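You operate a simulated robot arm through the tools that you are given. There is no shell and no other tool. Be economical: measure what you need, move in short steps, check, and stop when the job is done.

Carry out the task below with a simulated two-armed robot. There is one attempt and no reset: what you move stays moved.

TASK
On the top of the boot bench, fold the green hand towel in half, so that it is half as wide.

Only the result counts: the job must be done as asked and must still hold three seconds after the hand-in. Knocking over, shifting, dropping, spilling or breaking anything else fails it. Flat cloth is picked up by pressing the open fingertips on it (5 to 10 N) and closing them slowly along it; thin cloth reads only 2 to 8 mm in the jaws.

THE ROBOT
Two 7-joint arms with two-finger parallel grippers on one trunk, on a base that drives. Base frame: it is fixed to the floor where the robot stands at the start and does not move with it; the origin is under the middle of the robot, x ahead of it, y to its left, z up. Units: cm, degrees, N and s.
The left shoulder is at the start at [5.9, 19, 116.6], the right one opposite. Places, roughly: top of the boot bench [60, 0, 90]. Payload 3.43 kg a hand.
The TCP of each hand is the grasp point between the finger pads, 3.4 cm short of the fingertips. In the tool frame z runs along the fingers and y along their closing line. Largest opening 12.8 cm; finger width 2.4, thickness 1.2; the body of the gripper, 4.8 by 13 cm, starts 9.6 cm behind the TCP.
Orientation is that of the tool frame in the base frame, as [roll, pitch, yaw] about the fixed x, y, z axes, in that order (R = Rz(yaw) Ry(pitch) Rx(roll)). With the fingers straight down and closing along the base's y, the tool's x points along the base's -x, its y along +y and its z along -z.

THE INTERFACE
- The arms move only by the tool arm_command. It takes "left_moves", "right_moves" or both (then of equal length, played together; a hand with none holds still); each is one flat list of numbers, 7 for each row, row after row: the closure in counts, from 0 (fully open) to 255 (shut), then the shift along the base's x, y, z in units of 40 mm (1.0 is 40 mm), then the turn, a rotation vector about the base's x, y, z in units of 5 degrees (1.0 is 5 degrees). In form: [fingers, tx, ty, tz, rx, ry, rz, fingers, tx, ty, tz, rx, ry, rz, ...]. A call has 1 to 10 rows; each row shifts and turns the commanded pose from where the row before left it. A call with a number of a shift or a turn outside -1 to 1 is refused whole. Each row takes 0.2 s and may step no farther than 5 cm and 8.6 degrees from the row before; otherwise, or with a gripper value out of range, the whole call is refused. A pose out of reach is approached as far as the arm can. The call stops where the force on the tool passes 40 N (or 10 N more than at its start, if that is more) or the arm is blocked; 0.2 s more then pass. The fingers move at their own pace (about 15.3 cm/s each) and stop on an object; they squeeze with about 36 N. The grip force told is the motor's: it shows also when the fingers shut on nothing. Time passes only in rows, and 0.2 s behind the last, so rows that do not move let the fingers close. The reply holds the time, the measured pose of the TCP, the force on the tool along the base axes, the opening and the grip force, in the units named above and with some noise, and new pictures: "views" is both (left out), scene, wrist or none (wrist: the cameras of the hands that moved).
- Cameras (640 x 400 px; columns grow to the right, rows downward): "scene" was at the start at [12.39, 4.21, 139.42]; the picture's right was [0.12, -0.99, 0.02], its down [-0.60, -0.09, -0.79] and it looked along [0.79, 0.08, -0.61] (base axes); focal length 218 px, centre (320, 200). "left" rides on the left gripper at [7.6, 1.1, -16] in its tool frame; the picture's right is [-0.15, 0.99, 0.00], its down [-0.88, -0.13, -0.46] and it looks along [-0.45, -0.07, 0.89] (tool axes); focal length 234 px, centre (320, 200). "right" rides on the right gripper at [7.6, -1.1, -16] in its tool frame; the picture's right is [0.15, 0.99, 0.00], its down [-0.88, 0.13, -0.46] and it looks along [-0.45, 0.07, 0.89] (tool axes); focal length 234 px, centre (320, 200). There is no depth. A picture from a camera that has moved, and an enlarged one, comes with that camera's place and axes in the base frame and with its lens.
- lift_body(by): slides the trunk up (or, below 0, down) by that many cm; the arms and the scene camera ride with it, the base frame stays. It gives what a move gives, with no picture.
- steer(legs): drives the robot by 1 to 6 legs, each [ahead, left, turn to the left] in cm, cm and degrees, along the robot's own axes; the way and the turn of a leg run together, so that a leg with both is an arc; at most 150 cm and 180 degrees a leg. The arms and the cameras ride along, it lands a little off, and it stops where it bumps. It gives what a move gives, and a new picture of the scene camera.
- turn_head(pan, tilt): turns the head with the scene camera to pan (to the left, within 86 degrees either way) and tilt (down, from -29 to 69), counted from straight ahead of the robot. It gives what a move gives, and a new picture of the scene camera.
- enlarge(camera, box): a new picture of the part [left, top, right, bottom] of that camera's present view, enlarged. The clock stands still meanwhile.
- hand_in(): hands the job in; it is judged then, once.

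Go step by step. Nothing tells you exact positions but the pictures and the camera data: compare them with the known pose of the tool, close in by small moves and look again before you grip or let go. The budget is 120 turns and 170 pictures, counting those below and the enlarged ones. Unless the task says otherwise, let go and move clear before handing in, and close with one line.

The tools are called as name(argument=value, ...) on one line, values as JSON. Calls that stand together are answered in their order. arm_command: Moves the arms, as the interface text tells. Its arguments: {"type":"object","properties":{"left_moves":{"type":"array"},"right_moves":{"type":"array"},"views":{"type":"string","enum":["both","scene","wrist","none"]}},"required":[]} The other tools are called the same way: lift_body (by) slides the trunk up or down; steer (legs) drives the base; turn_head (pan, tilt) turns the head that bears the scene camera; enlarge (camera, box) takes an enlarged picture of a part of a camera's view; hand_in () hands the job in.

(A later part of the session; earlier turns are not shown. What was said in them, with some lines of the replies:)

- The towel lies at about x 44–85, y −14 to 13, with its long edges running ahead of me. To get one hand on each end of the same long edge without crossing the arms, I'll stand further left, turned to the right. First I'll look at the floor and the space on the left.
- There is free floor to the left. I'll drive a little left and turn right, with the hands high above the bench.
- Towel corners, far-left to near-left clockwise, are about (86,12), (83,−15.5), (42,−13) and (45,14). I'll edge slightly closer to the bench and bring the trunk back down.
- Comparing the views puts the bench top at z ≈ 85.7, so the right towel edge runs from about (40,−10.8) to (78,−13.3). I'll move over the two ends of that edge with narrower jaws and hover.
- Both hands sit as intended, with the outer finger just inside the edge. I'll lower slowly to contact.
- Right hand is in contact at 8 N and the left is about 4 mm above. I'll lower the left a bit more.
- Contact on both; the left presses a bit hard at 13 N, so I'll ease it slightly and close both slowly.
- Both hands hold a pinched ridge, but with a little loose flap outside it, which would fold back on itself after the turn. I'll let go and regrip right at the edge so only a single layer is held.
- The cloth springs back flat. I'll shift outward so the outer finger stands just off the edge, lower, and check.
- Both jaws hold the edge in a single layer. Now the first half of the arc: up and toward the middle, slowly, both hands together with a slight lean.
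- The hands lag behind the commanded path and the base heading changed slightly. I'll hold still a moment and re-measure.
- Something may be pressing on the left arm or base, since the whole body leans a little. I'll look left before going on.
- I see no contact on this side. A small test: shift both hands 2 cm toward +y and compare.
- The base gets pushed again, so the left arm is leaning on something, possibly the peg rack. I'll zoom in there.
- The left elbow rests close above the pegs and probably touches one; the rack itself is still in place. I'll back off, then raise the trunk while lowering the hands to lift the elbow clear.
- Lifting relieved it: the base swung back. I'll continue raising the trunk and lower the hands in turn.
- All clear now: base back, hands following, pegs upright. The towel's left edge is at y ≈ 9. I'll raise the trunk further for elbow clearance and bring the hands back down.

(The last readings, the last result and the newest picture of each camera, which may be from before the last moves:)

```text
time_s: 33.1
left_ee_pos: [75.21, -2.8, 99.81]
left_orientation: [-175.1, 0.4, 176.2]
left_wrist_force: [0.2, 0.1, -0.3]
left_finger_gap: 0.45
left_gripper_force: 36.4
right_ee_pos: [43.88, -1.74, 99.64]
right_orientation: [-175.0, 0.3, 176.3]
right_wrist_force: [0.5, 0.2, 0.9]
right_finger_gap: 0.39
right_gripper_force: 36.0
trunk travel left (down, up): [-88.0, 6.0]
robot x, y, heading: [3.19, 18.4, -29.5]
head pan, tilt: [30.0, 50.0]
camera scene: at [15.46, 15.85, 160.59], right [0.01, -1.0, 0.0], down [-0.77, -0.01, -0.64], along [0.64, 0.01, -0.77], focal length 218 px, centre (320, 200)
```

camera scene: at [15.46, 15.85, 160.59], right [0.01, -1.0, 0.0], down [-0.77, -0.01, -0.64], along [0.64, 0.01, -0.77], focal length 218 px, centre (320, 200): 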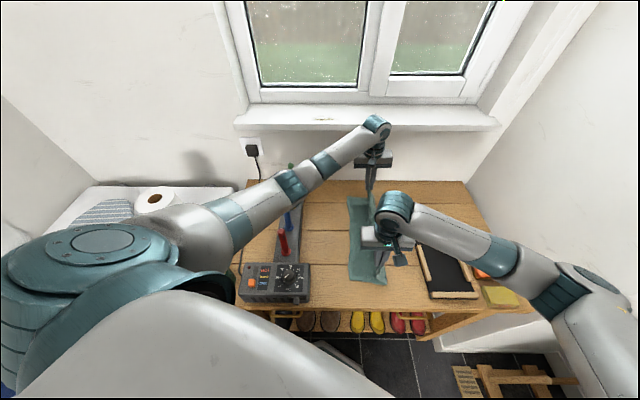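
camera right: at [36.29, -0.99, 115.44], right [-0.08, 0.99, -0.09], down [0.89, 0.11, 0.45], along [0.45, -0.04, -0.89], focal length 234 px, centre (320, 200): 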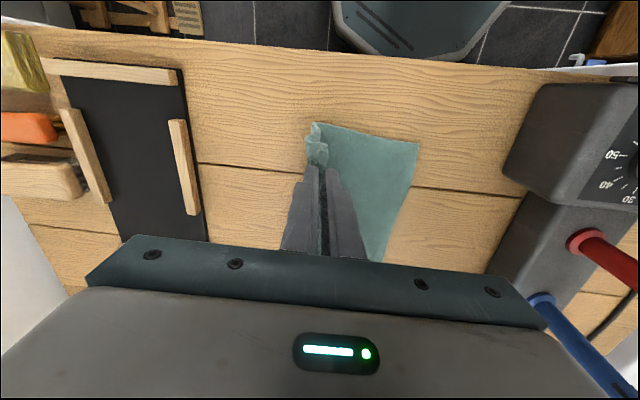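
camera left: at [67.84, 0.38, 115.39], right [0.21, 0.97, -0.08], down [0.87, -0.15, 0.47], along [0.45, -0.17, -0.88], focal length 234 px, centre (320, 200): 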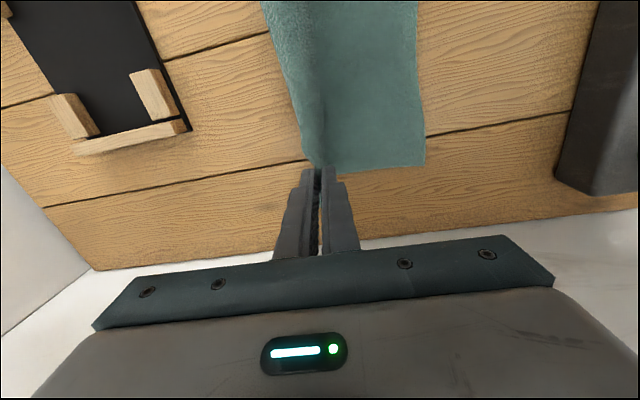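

Free of contact. I'll carry on over the second half of the arc, checking partway.

arm_command(left_moves=[255, 0.032, 0.403, -0.024, -0.1, 0, 0, 255, 0.032, 0.393, -0.076, -0.1, 0, 0, 255, 0.032, 0.373, -0.125, -0.1, 0, 0, 255, 0.032, 0.345, -0.17, -0.1, 0, 0, 255, 0.032, 0.307, -0.212, -0.1, 0, 0], right_moves=[255, 0.028, 0.368, -0.024, -0.1, 0, 0, 255, 0.028, 0.359, -0.076, -0.1, 0, 0, 255, 0.028, 0.341, -0.125, -0.1, 0, 0, 255, 0.028, 0.315, -0.17, -0.1, 0, 0, 255, 0.028, 0.28, -0.212, -0.1, 0, 0])

```text
time_s: 34.4
left_ee_pos: [75.96, 4.55, 97.33]
left_orientation: [-172.4, 0.6, 176.3]
left_wrist_force: [-0.6, 0.5, 0.3]
left_finger_gap: 0.43
left_gripper_force: 36.0
right_ee_pos: [44.42, 4.9, 97.24]
right_orientation: [-172.5, 0.5, 176.3]
right_wrist_force: [0.6, 0.6, 0.0]
right_finger_gap: 0.4
right_gripper_force: 36.3
trunk travel left (down, up): [-88.0, 6.0]
robot x, y, heading: [3.58, 18.24, -29.4]
head pan, tilt: [30.0, 50.0]
camera scene: at [15.48, 15.97, 160.59], right [0.01, -1.0, 0.0], down [-0.77, -0.01, -0.64], along [0.64, 0.01, -0.77], focal length 218 px, centre (320, 200)
camera right: at [36.85, 6.44, 112.99], right [-0.08, 0.99, -0.13], down [0.89, 0.13, 0.44], along [0.45, -0.08, -0.89], focal length 234 px, centre (320, 200)
camera left: at [68.48, 8.43, 112.91], right [0.21, 0.97, -0.13], down [0.87, -0.13, 0.48], along [0.45, -0.21, -0.87], focal length 234 px, centre (320, 200)
```

scene: 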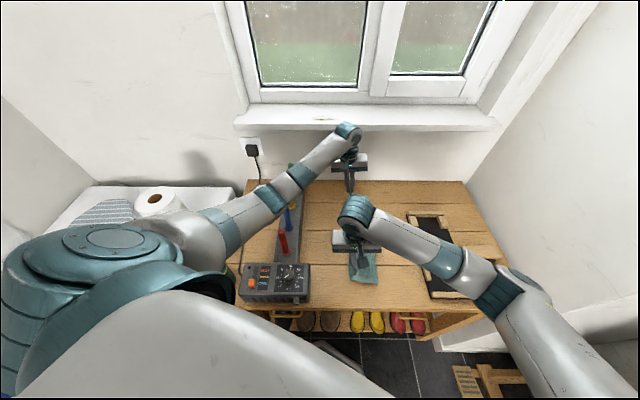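
right: 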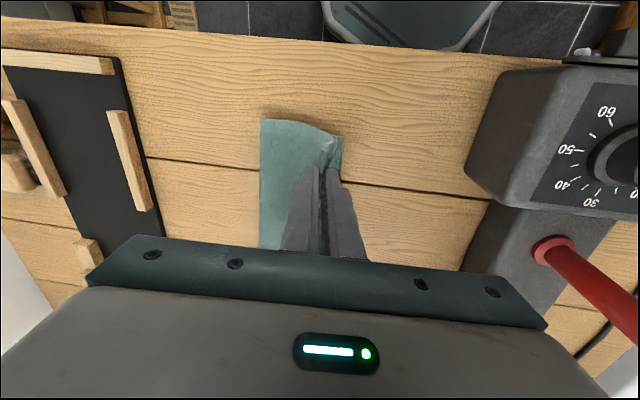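
left: 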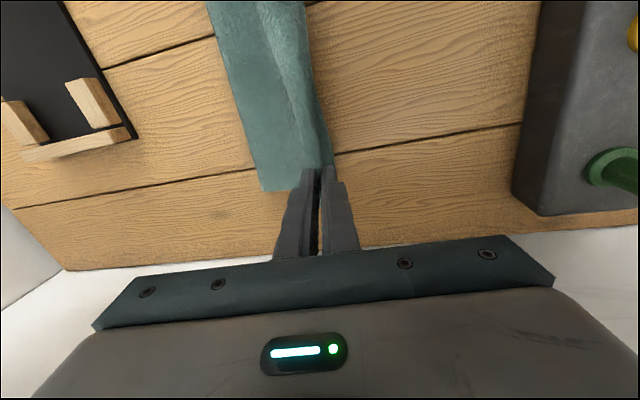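

enlarge(camera="scene", box=[280, 140, 440, 300])

enlarge(camera="right", box=[220, 90, 400, 210])

```text
2.50 times, centred on (360, 220) of scene
camera zoom: at [15.48, 15.97, 160.59], right [0.01, -1.0, 0.0], down [-0.77, -0.01, -0.64], along [0.64, 0.01, -0.77], focal length 544 px, centre (220, 150)
```

zoom: 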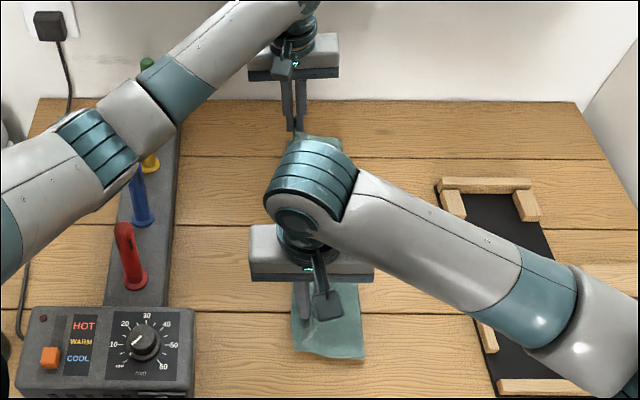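

```text
3.33 times, centred on (310, 150) of right
camera zoom: at [36.85, 6.44, 112.99], right [-0.08, 0.99, -0.13], down [0.89, 0.13, 0.44], along [0.45, -0.08, -0.89], focal length 781 px, centre (353, 367)
```

zoom: 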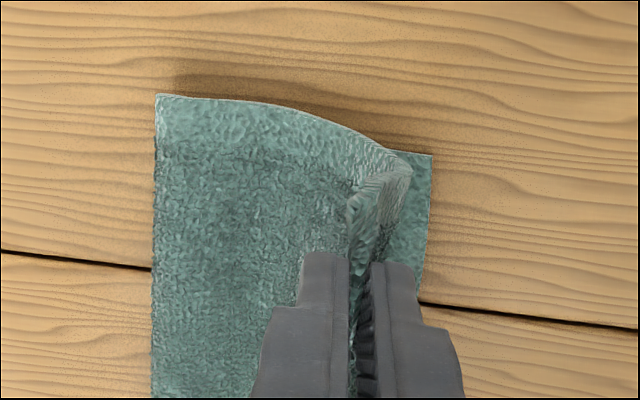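

The wrist view is clear: the bottom layer's left edge lies at y ≈ 5–6, since the towel slid a bit. I'll descend with a slight correction so the held edge lands on it.

arm_command(left_moves=[255, 0.012, -0.0625, -0.23, 0, 0, 0, 255, 0.012, -0.0625, -0.23, 0, 0, 0, 255, 0.012, -0.0625, -0.23, 0, 0, 0, 255, 0.012, -0.0625, -0.23, 0, 0, 0, 255, 0.012, -0.0625, -0.23, 0, 0, 0, 255, 0.012, -0.0625, -0.23, 0, 0, 0], right_moves=[255, 0.033, -0.027, -0.23, 0, 0, 0, 255, 0.033, -0.027, -0.23, 0, 0, 0, 255, 0.033, -0.027, -0.23, 0, 0, 0, 255, 0.033, -0.027, -0.23, 0, 0, 0, 255, 0.033, -0.027, -0.23, 0, 0, 0, 255, 0.033, -0.027, -0.23, 0, 0, 0], views="wrist")

```text
time_s: 35.8
left_ee_pos: [76.62, 3.4, 92.16]
left_orientation: [-172.4, 0.7, 176.4]
left_wrist_force: [0.4, -0.1, 0.1]
left_finger_gap: 0.44
left_gripper_force: 36.1
right_ee_pos: [45.35, 4.51, 91.6]
right_orientation: [-172.4, 0.4, 176.4]
right_wrist_force: [-0.1, 0.0, 0.4]
right_finger_gap: 0.39
right_gripper_force: 36.0
trunk travel left (down, up): [-88.0, 6.0]
robot x, y, heading: [3.06, 18.17, -29.3]
head pan, tilt: [30.0, 50.0]
camera right: at [37.8, 5.96, 107.53], right [-0.08, 0.99, -0.13], down [0.89, 0.13, 0.44], along [0.45, -0.08, -0.89], focal length 234 px, centre (320, 200)
camera left: at [69.14, 7.2, 107.56], right [0.21, 0.97, -0.13], down [0.87, -0.12, 0.48], along [0.45, -0.21, -0.87], focal length 234 px, centre (320, 200)
```

right: 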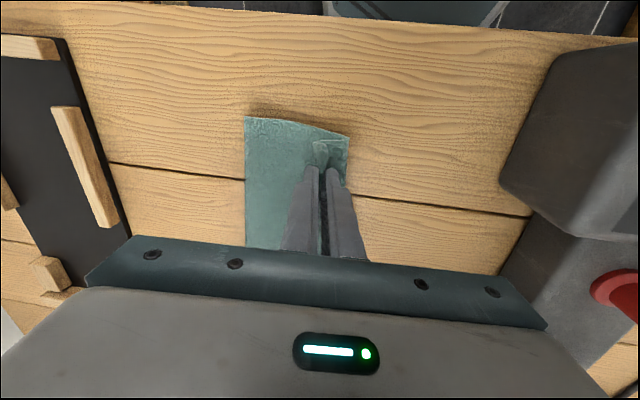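
left: 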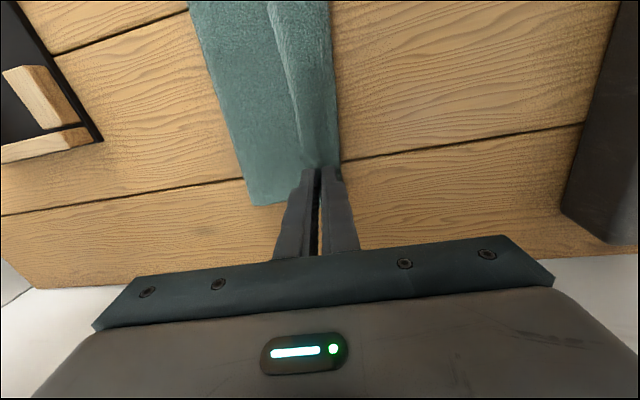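

Alignment looks right. Final lowering until the tips just touch the stack.

arm_command(left_moves=[255, 0, -0.04, -0.2, 0, 0, 0, 255, 0, -0.03, -0.15, 0, 0, 0, 255, 0, 0, -0.1, 0, 0, 0], right_moves=[255, 0, -0.03, -0.15, 0, 0, 0, 255, 0, -0.03, -0.1, 0, 0, 0, 255, 0, 0, -0.07, 0, 0, 0], views="wrist")

```text
time_s: 36.5
left_ee_pos: [77.91, 4.01, 91.09]
left_orientation: [-172.3, 1.4, 176.9]
left_wrist_force: [-5.6, 0.6, 0.0]
left_finger_gap: 0.44
left_gripper_force: 35.6
right_ee_pos: [45.76, 4.52, 90.53]
right_orientation: [-172.1, 0.4, 176.4]
right_wrist_force: [3.8, -0.2, 7.0]
right_finger_gap: 0.41
right_gripper_force: 36.1
trunk travel left (down, up): [-88.0, 6.0]
robot x, y, heading: [3.54, 18.12, -29.4]
head pan, tilt: [30.0, 50.0]
camera right: at [38.18, 6.21, 106.35], right [-0.08, 0.99, -0.14], down [0.89, 0.14, 0.44], along [0.45, -0.09, -0.89], focal length 234 px, centre (320, 200)
camera left: at [70.18, 7.84, 106.45], right [0.2, 0.97, -0.13], down [0.86, -0.11, 0.49], along [0.46, -0.21, -0.86], focal length 234 px, centre (320, 200)
```

right: 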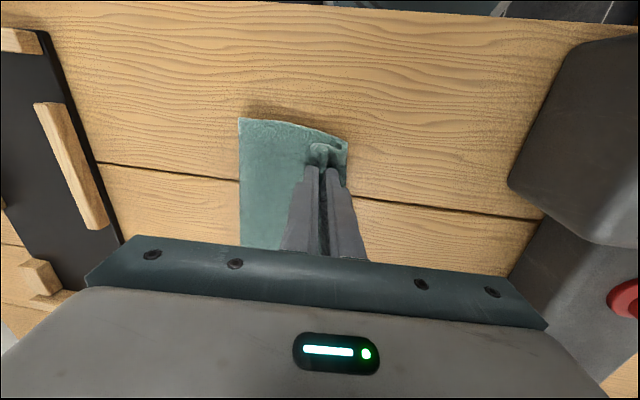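
left: 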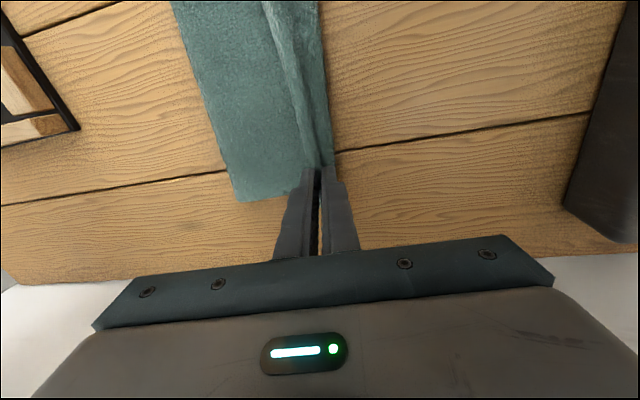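

The left arm is touching a peg again (hand pushed by about 1 cm). I'll raise the trunk 5 cm more and come down again.

lift_body(by=5.5)

turn_head(pan=45, tilt=50)

```text
time_s: 37.5
left_ee_pos: [76.65, 3.12, 95.06]
left_orientation: [-172.5, 0.1, 176.3]
left_wrist_force: [0.5, 0.7, -0.9]
left_finger_gap: 0.44
left_gripper_force: 36.2
right_ee_pos: [45.61, 4.26, 95.51]
right_orientation: [-172.3, 0.4, 176.5]
right_wrist_force: [1.0, 1.0, -1.1]
right_finger_gap: 0.37
right_gripper_force: 35.9
trunk travel left (down, up): [-93.5, 0.5]
robot x, y, heading: [3.54, 18.33, -29.4]
head pan, tilt: [30.0, 50.0]
```

```text
time_s: 38.3
left_ee_pos: [76.21, 2.76, 95.54]
left_orientation: [-172.5, 0.6, 176.3]
left_wrist_force: [0.4, -0.8, -1.3]
left_finger_gap: 0.45
left_gripper_force: 36.1
right_ee_pos: [45.22, 4.12, 95.81]
right_orientation: [-172.5, 0.5, 176.3]
right_wrist_force: [0.7, 0.4, -0.2]
right_finger_gap: 0.41
right_gripper_force: 36.2
trunk travel left (down, up): [-93.5, 0.5]
robot x, y, heading: [3.04, 18.37, -29.5]
head pan, tilt: [45.0, 50.0]
camera scene: at [15.08, 17.76, 166.09], right [0.27, -0.96, 0.0], down [-0.74, -0.21, -0.64], along [0.62, 0.17, -0.77], focal length 218 px, centre (320, 200)
```

scene: 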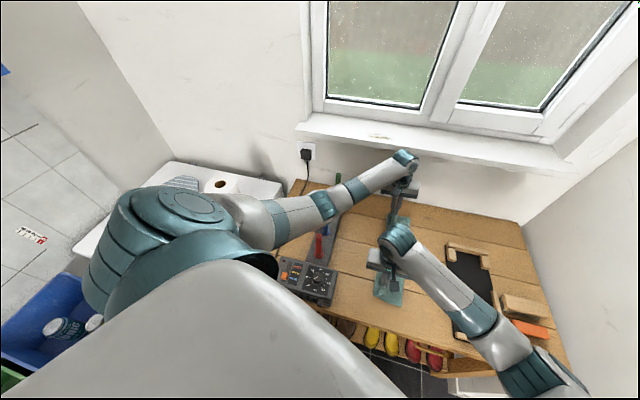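

arm_command(left_moves=[255, 0, 0.02, -0.25, 0, 0, 0, 255, 0, 0.02, -0.25, 0, 0, 0, 255, 0, 0.02, -0.25, 0, 0, 0, 255, 0, 0.01, -0.25, 0, 0, 0, 255, 0, 0, -0.25, 0, 0, 0], right_moves=[255, 0, 0, -0.3, 0, 0, 0, 255, 0, 0, -0.3, 0, 0, 0, 255, 0, 0, -0.3, 0, 0, 0, 255, 0, 0, -0.25, 0, 0, 0, 255, 0, 0, -0.17, 0, 0, 0], views="wrist")

```text
time_s: 39.5
left_ee_pos: [76.16, 3.17, 90.59]
left_orientation: [-172.5, 0.6, 176.2]
left_wrist_force: [0.8, 0.2, 1.1]
left_finger_gap: 0.44
left_gripper_force: 35.9
right_ee_pos: [45.25, 4.07, 90.53]
right_orientation: [-172.6, 0.6, 176.3]
right_wrist_force: [0.6, 0.3, 4.5]
right_finger_gap: 0.4
right_gripper_force: 36.2
trunk travel left (down, up): [-93.5, 0.5]
robot x, y, heading: [3.28, 18.48, -29.6]
head pan, tilt: [45.0, 50.0]
camera right: at [37.57, 5.49, 106.42], right [-0.08, 0.99, -0.13], down [0.89, 0.13, 0.44], along [0.46, -0.08, -0.89], focal length 234 px, centre (320, 200)
camera left: at [68.62, 6.83, 106.14], right [0.21, 0.97, -0.13], down [0.87, -0.13, 0.48], along [0.45, -0.21, -0.87], focal length 234 px, centre (320, 200)
```

right: 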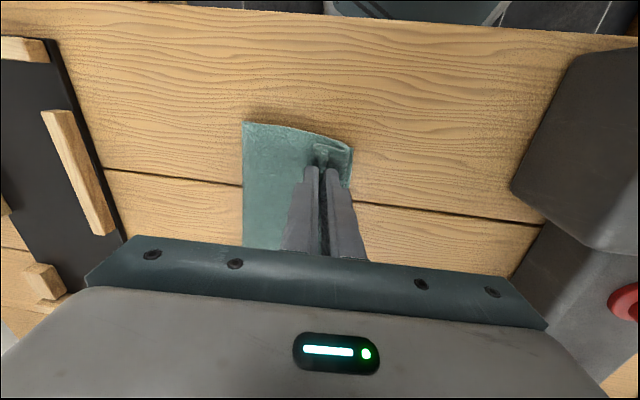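
left: 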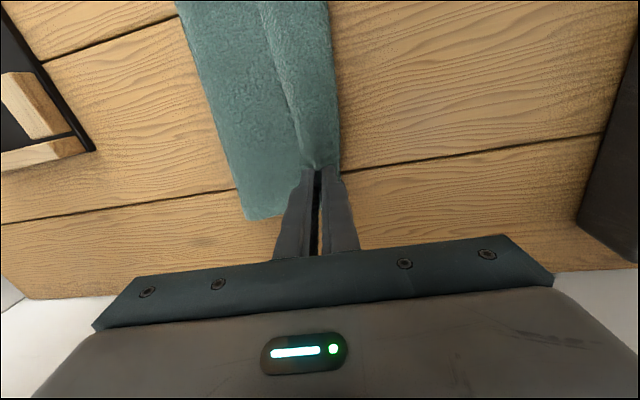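

enlarge(camera="right", box=[220, 100, 400, 212])

enlarge(camera="left", box=[180, 40, 420, 230])

```text
3.56 times, centred on (310, 156) of right
camera zoom: at [37.57, 5.49, 106.42], right [-0.08, 0.99, -0.13], down [0.89, 0.13, 0.44], along [0.46, -0.08, -0.89], focal length 833 px, centre (356, 356)
```

zoom: 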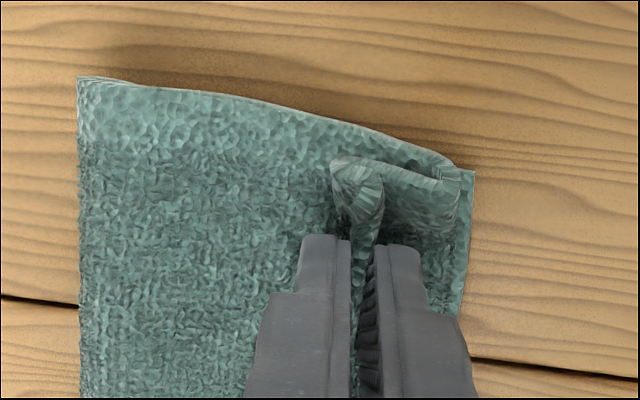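

```text
2.11 times, centred on (300, 135) of left
camera zoom: at [68.62, 6.83, 106.14], right [0.21, 0.97, -0.13], down [0.87, -0.13, 0.48], along [0.45, -0.21, -0.87], focal length 493 px, centre (362, 337)
```

zoom: 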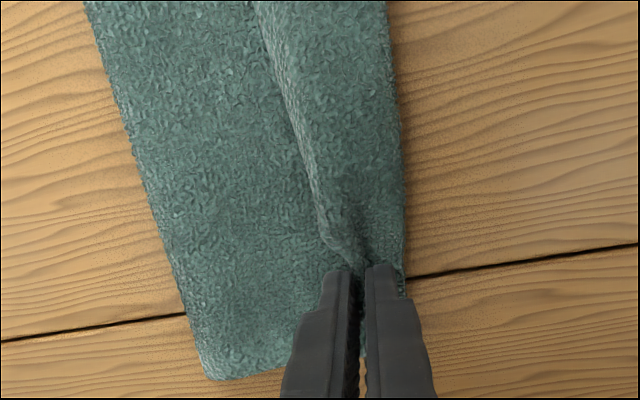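

The crease is too far left (y ≈ −4 instead of about −7), so the top layer is too long and curls under the fingers. I'll swing the edge back like a page to lay the bottom layer out, then fold again around the right line.

arm_command(left_moves=[255, 0, -0.133, 0.618, 0, 0, 0, 255, 0, -0.285, 0.563, 0, 0, 0, 255, 0, -0.415, 0.475, 0, 0, 0, 255, 0, -0.523, 0.355, 0, 0, 0, 255, 0, -0.595, 0.213, 0, 0, 0, 255, 0, -0.628, 0.058, 0, 0, 0, 255, 0, -0.623, -0.1, 0, 0, 0, 255, 0, -0.578, -0.255, 0, 0, 0, 255, 0, -0.495, -0.39, 0, 0, 0, 255, 0, -0.383, -0.503, 0, 0, 0], right_moves=[255, 0, -0.133, 0.618, 0, 0, 0, 255, 0, -0.285, 0.563, 0, 0, 0, 255, 0, -0.415, 0.475, 0, 0, 0, 255, 0, -0.523, 0.355, 0, 0, 0, 255, 0, -0.595, 0.213, 0, 0, 0, 255, 0, -0.628, 0.058, 0, 0, 0, 255, 0, -0.623, -0.1, 0, 0, 0, 255, 0, -0.578, -0.255, 0, 0, 0, 255, 0, -0.495, -0.39, 0, 0, 0, 255, 0, -0.383, -0.503, 0, 0, 0], views="wrist")

turn_head(pan=15, tilt=50)

```text
time_s: 41.7
left_ee_pos: [75.21, -14.9, 95.19]
left_orientation: [-172.5, 0.6, 176.2]
left_wrist_force: [-0.5, -0.3, -0.5]
left_finger_gap: 0.44
left_gripper_force: 36.0
left hand out of reach, approached as far as the arm can: row 10
right_ee_pos: [45.13, -14.68, 94.54]
right_orientation: [-172.6, 0.5, 176.3]
right_wrist_force: [0.2, 0.5, 0.3]
right_finger_gap: 0.38
right_gripper_force: 35.1
trunk travel left (down, up): [-93.5, 0.5]
robot x, y, heading: [3.21, 18.72, -29.4]
head pan, tilt: [45.0, 50.0]
camera right: at [37.51, -13.27, 110.48], right [-0.08, 0.99, -0.13], down [0.89, 0.13, 0.44], along [0.46, -0.08, -0.89], focal length 234 px, centre (320, 200)
camera left: at [67.74, -11.04, 110.58], right [0.21, 0.97, -0.13], down [0.87, -0.13, 0.48], along [0.45, -0.21, -0.87], focal length 234 px, centre (320, 200)
```

right: 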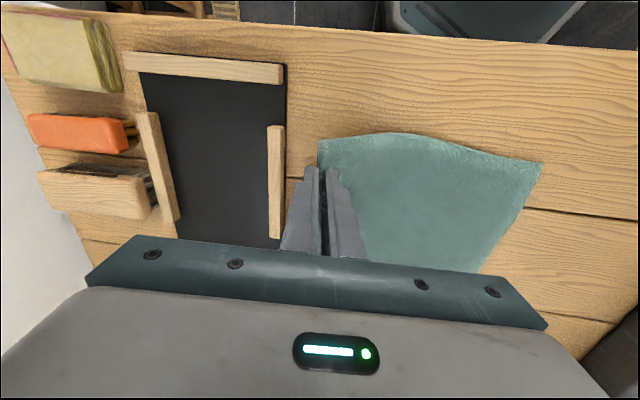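
left: 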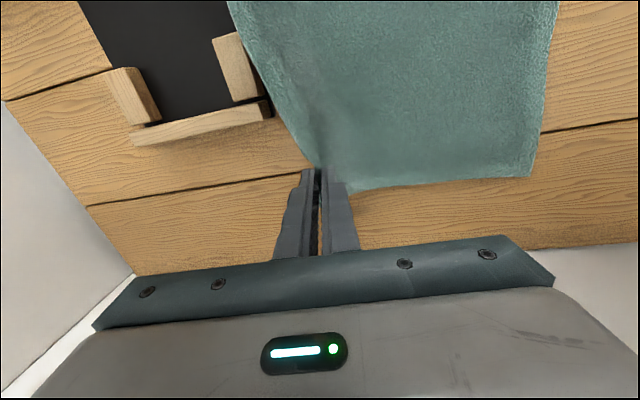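

```text
time_s: 42.6
left_ee_pos: [75.35, -14.68, 95.0]
left_orientation: [-172.5, 0.6, 176.3]
left_wrist_force: [-0.2, -0.8, -0.1]
left_finger_gap: 0.45
left_gripper_force: 35.8
right_ee_pos: [45.21, -14.61, 94.66]
right_orientation: [-172.4, 0.5, 176.2]
right_wrist_force: [-0.4, -1.0, 0.7]
right_finger_gap: 0.4
right_gripper_force: 35.9
trunk travel left (down, up): [-93.5, 0.5]
robot x, y, heading: [3.17, 17.99, -29.4]
head pan, tilt: [15.0, 50.0]
camera scene: at [15.22, 13.84, 166.08], right [-0.25, -0.97, 0.0], down [-0.74, 0.19, -0.64], along [0.62, -0.16, -0.77], focal length 218 px, centre (320, 200)
```

scene: 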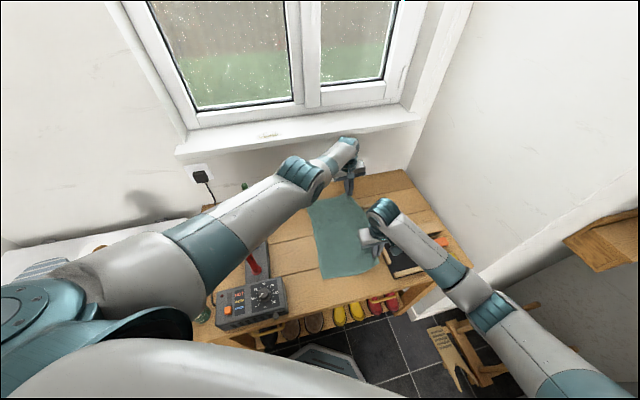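

The bottom layer is laid out again with its left edge at y ≈ 5.5. Now I'll fold around y ≈ −7.2 with a tight arc.

arm_command(left_moves=[255, 0.03, 0.446, 0.42, 0, 0, 0, 255, 0.03, 0.536, 0.31, 0, 0, 0, 255, 0.03, 0.596, 0.18, 0, 0, 0, 255, 0.03, 0.62, 0.05, 0, 0, 0, 255, 0.03, 0.615, -0.09, 0, 0, 0, 255, 0.03, 0.575, -0.22, 0, 0, 0, 255, 0.03, 0.5, -0.35, 0, 0, 0, 255, 0.03, 0.4, -0.45, 0, 0, 0], right_moves=[255, 0.021, 0.43, 0.46, 0, 0, 0, 255, 0.021, 0.52, 0.34, 0, 0, 0, 255, 0.021, 0.58, 0.21, 0, 0, 0, 255, 0.021, 0.605, 0.07, 0, 0, 0, 255, 0.021, 0.6, -0.07, 0, 0, 0, 255, 0.021, 0.56, -0.2, 0, 0, 0, 255, 0.021, 0.485, -0.33, 0, 0, 0, 255, 0.021, 0.385, -0.43, 0, 0, 0], views="wrist")

enlarge(camera="right", box=[200, 90, 420, 220])

```text
time_s: 44.4
left_ee_pos: [76.23, 2.71, 94.36]
left_orientation: [-172.5, 0.5, 176.4]
left_wrist_force: [0.1, 0.2, 0.2]
left_finger_gap: 0.43
left_gripper_force: 35.5
right_ee_pos: [45.88, 2.15, 94.89]
right_orientation: [-172.5, 0.5, 176.4]
right_wrist_force: [0.2, 0.2, -1.0]
right_finger_gap: 0.38
right_gripper_force: 36.0
trunk travel left (down, up): [-93.5, 0.5]
robot x, y, heading: [3.38, 17.95, -29.3]
head pan, tilt: [15.0, 50.0]
camera right: at [38.26, 3.6, 110.7], right [-0.08, 0.99, -0.13], down [0.89, 0.13, 0.44], along [0.45, -0.08, -0.89], focal length 234 px, centre (320, 200)
camera left: at [68.77, 6.37, 109.86], right [0.21, 0.97, -0.13], down [0.87, -0.13, 0.48], along [0.45, -0.21, -0.87], focal length 234 px, centre (320, 200)
```

right: 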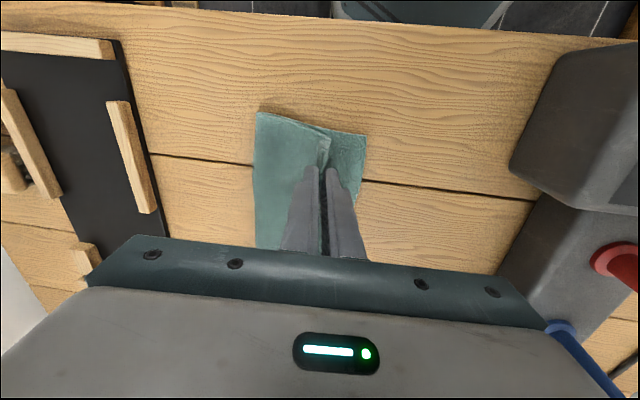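
left: 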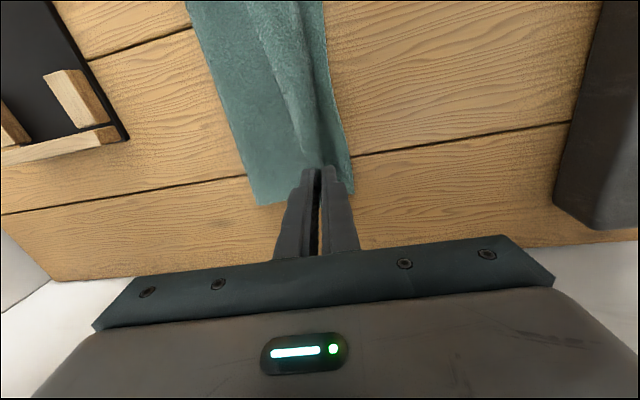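

```text
2.91 times, centred on (310, 155) of right
camera zoom: at [38.26, 3.6, 110.7], right [-0.08, 0.99, -0.13], down [0.89, 0.13, 0.44], along [0.45, -0.08, -0.89], focal length 681 px, centre (349, 331)
```

zoom: 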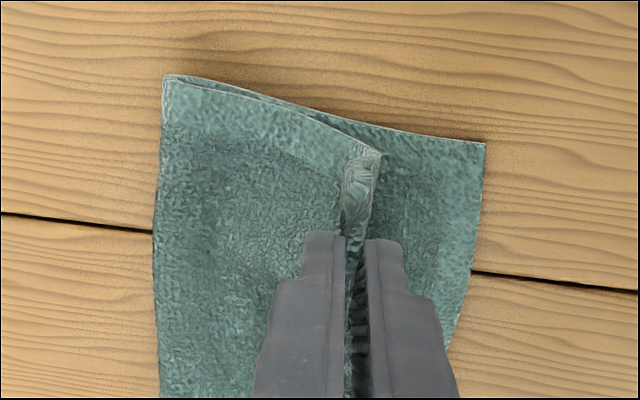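

Now the fold line sits well (crease y ≈ −6 to −7, bottom edge y ≈ 4–5.6). Final descent with small corrections.

arm_command(left_moves=[255, 0.06, 0, -0.19, 0, 0, 0, 255, 0.06, 0, -0.19, 0, 0, 0, 255, 0.06, 0, -0.19, 0, 0, 0, 255, 0.06, 0, -0.19, 0, 0, 0, 255, 0.06, 0, -0.19, 0, 0, 0], right_moves=[255, 0, 0.09, -0.215, 0, 0, 0, 255, 0, 0.09, -0.215, 0, 0, 0, 255, 0, 0.09, -0.215, 0, 0, 0, 255, 0, 0.09, -0.215, 0, 0, 0, 255, 0, 0.09, -0.215, 0, 0, 0], views="wrist")

enlarge(camera="right", box=[200, 90, 420, 220])

enlarge(camera="left", box=[180, 40, 420, 230])

```text
time_s: 45.6
left_ee_pos: [77.35, 2.5, 90.72]
left_orientation: [-172.4, 0.5, 176.3]
left_wrist_force: [-1.5, -0.9, 1.5]
left_finger_gap: 0.46
left_gripper_force: 36.6
right_ee_pos: [45.94, 3.86, 90.51]
right_orientation: [-172.4, 0.5, 176.3]
right_wrist_force: [-0.3, -0.4, 2.8]
right_finger_gap: 0.41
right_gripper_force: 35.6
trunk travel left (down, up): [-93.5, 0.5]
robot x, y, heading: [2.89, 18.08, -29.2]
head pan, tilt: [15.0, 50.0]
camera right: at [38.22, 5.29, 106.42], right [-0.08, 0.99, -0.13], down [0.89, 0.13, 0.44], along [0.45, -0.08, -0.89], focal length 234 px, centre (320, 200)
camera left: at [69.88, 6.18, 106.2], right [0.21, 0.97, -0.13], down [0.87, -0.13, 0.48], along [0.45, -0.21, -0.87], focal length 234 px, centre (320, 200)
```

right: 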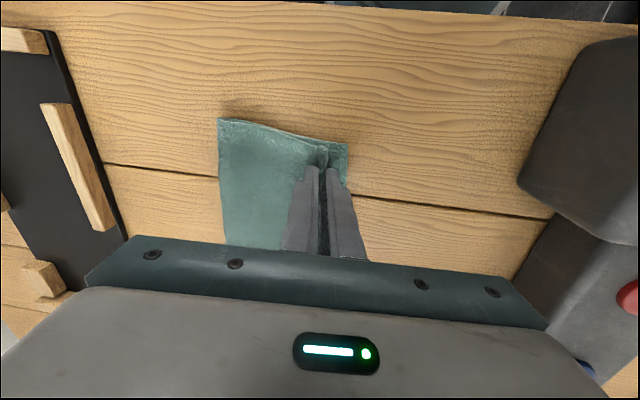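
left: 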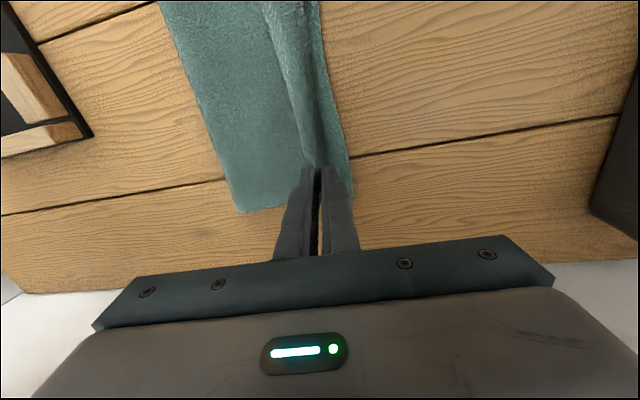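

```text
2.91 times, centred on (310, 155) of right
camera zoom: at [38.22, 5.29, 106.42], right [-0.08, 0.99, -0.13], down [0.89, 0.13, 0.44], along [0.45, -0.08, -0.89], focal length 681 px, centre (349, 331)
```

zoom: 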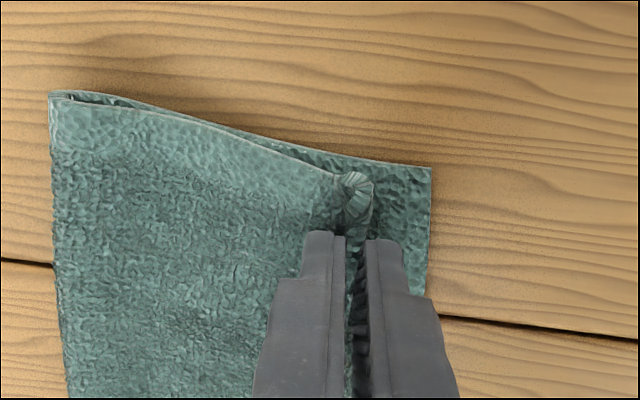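

```text
2.11 times, centred on (300, 135) of left
camera zoom: at [69.88, 6.18, 106.2], right [0.21, 0.97, -0.13], down [0.87, -0.13, 0.48], along [0.45, -0.21, -0.87], focal length 493 px, centre (362, 337)
```

zoom: 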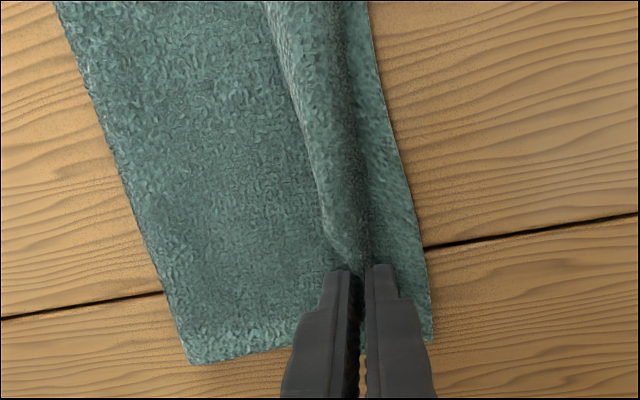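

The edge lies right above the bottom edge with main cloth straight from the crease. Release slowly, rising slightly.

arm_command(left_moves=[245, 0, 0, 0, 0, 0, 0, 230, 0, 0, 0.03, 0, 0, 0, 215, 0, 0, 0.03, 0, 0, 0, 200, 0, 0, 0.05, 0, 0, 0, 190, 0, 0, 0.15, 0, 0, 0, 190, 0, 0, 0.3, 0, 0, 0, 190, 0, 0, 0.4, 0, 0, 0], right_moves=[245, 0, 0, 0, 0, 0, 0, 230, 0, 0, 0.03, 0, 0, 0, 215, 0, 0, 0.03, 0, 0, 0, 200, 0, 0, 0.05, 0, 0, 0, 190, 0, 0, 0.15, 0, 0, 0, 190, 0, 0, 0.3, 0, 0, 0, 190, 0, 0, 0.4, 0, 0, 0], views="wrist")

enlarge(camera="right", box=[180, 70, 420, 220])

enlarge(camera="left", box=[160, 20, 420, 220])

```text
time_s: 47.2
left_ee_pos: [77.31, 2.43, 94.5]
left_orientation: [-172.5, 0.5, 176.2]
left_wrist_force: [-0.6, 0.1, -0.9]
left_finger_gap: 3.26
left_gripper_force: 0.1
right_ee_pos: [45.83, 3.78, 94.28]
right_orientation: [-172.5, 0.5, 176.3]
right_wrist_force: [-0.2, 1.0, -0.2]
right_finger_gap: 3.27
right_gripper_force: 0.1
trunk travel left (down, up): [-93.5, 0.5]
robot x, y, heading: [3.35, 18.08, -29.2]
head pan, tilt: [15.0, 50.0]
camera right: at [38.27, 5.26, 110.23], right [-0.08, 0.99, -0.13], down [0.89, 0.13, 0.44], along [0.45, -0.08, -0.89], focal length 234 px, centre (320, 200)
camera left: at [69.91, 6.23, 109.97], right [0.21, 0.97, -0.13], down [0.87, -0.13, 0.48], along [0.45, -0.21, -0.87], focal length 234 px, centre (320, 200)
```

right: 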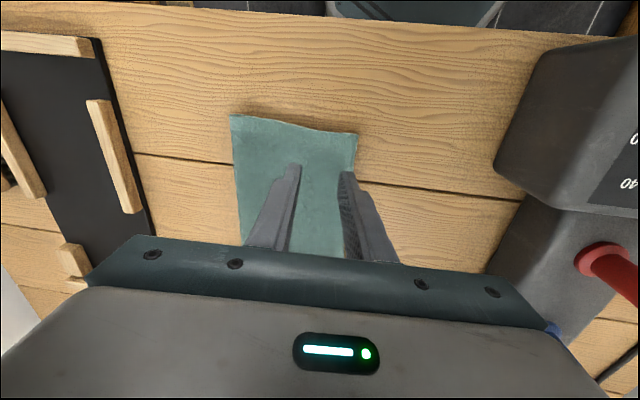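
left: 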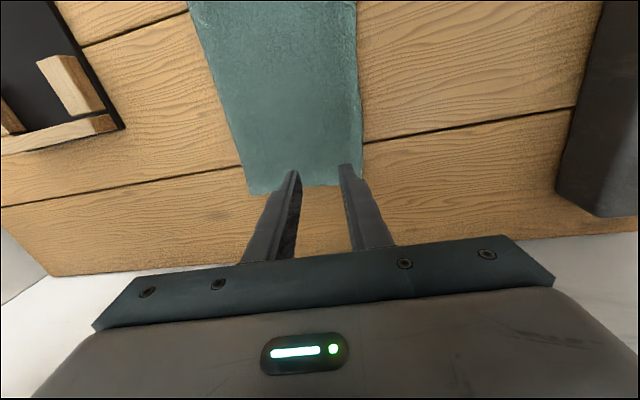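

```text
2.67 times, centred on (300, 145) of right
camera zoom: at [38.27, 5.26, 110.23], right [-0.08, 0.99, -0.13], down [0.89, 0.13, 0.44], along [0.45, -0.08, -0.89], focal length 624 px, centre (373, 347)
```

zoom: 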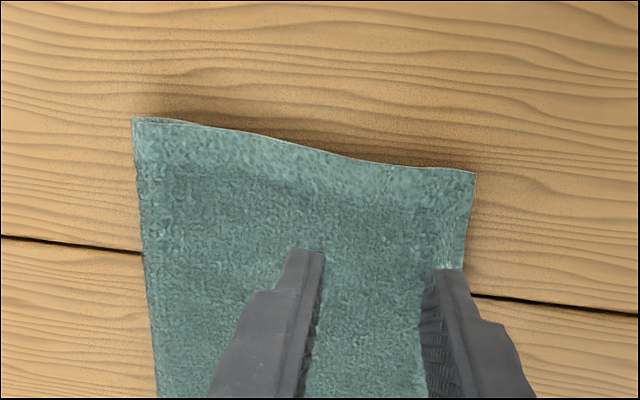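

```text
2.00 times, centred on (290, 120) of left
camera zoom: at [69.91, 6.23, 109.97], right [0.21, 0.97, -0.13], down [0.87, -0.13, 0.48], along [0.45, -0.21, -0.87], focal length 468 px, centre (380, 360)
```

zoom: 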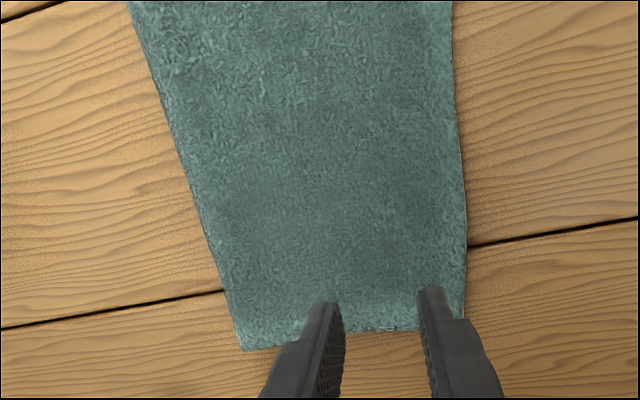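

The towel sprang flat into a clean fold. I'll raise both hands well clear and check the whole scene.

arm_command(left_moves=[190, 0, 0, 0.8, 0, 0, 0, 190, 0, 0, 0.8, 0, 0, 0, 190, 0, 0, 0.8, 0, 0, 0, 190, 0, 0, 0.6, 0, 0, 0, 190, -0.3, 0, 0.6, 0, 0, 0, 190, -0.3, 0, 0.5, 0, 0, 0], right_moves=[190, 0, 0, 0.8, 0, 0, 0, 190, 0, 0, 0.8, 0, 0, 0, 190, 0, -0.5, 0.6, 0, 0, 0, 190, 0, -0.9, 0, 0, 0, 0, 190, 0, -0.9, 0, 0, 0, 0, 190, 0, -0.9, 0, 0, 0, 0], views="none")

turn_head(pan=33, tilt=50)

enlarge(camera="scene", box=[220, 150, 480, 312])

```text
time_s: 48.6
left_ee_pos: [74.98, 2.37, 110.69]
left_orientation: [-172.5, 0.5, 176.3]
left_wrist_force: [-0.4, 0.0, -0.2]
left_finger_gap: 3.26
left_gripper_force: 0.1
right_ee_pos: [45.93, -8.83, 103.09]
right_orientation: [-172.6, 0.5, 176.4]
right_wrist_force: [0.5, 0.2, 0.3]
right_finger_gap: 3.29
right_gripper_force: 0.0
trunk travel left (down, up): [-93.5, 0.5]
robot x, y, heading: [3.42, 18.23, -29.5]
head pan, tilt: [15.0, 50.0]
```

```text
time_s: 49.4
left_ee_pos: [74.93, 2.36, 110.86]
left_orientation: [-172.5, 0.5, 176.4]
left_wrist_force: [0.5, 0.0, 0.4]
left_finger_gap: 3.27
left_gripper_force: 0.0
right_ee_pos: [45.83, -9.01, 103.08]
right_orientation: [-172.5, 0.5, 176.3]
right_wrist_force: [0.6, -0.2, -0.3]
right_finger_gap: 3.28
right_gripper_force: 0.1
trunk travel left (down, up): [-93.5, 0.5]
robot x, y, heading: [3.55, 18.13, -29.4]
head pan, tilt: [33.0, 50.0]
camera scene: at [15.44, 16.19, 166.08], right [0.06, -1.0, 0.0], down [-0.76, -0.05, -0.64], along [0.64, 0.04, -0.77], focal length 218 px, centre (320, 200)
```

scene: 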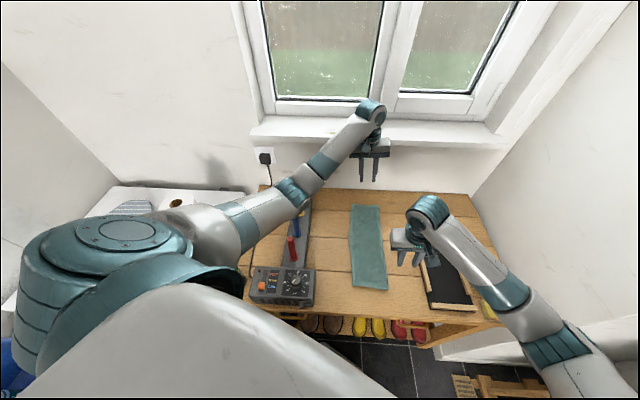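

```text
2.46 times, centred on (350, 231) of scene
camera zoom: at [15.44, 16.19, 166.08], right [0.06, -1.0, 0.0], down [-0.76, -0.05, -0.64], along [0.64, 0.04, -0.77], focal length 536 px, centre (246, 124)
```

zoom: 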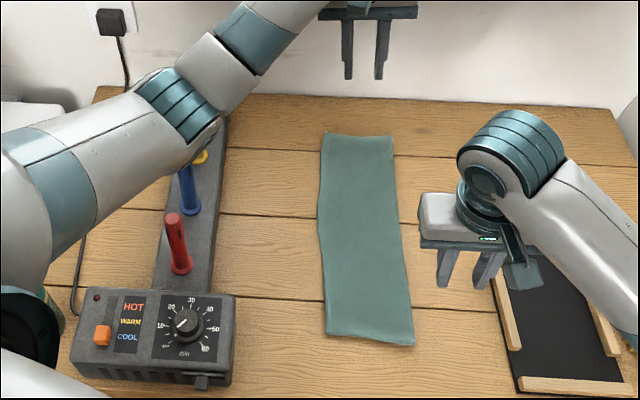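

The towel is folded lengthwise and lies flat at half its width, with both layers aligned. Both hands are clear and the pegs I can see are upright, so I'm handing in.

hand_in()

```text
The job is handed in.
```

The green hand towel is folded in half lengthwise, half as wide as before, and lies flat on the bench top, about 4 cm to the right of where it was in the middle. While folding, the left elbow pressed against what I took to be the peg rack. The rack showed no visible shift when I checked, but the arm hid the green peg in my last look.
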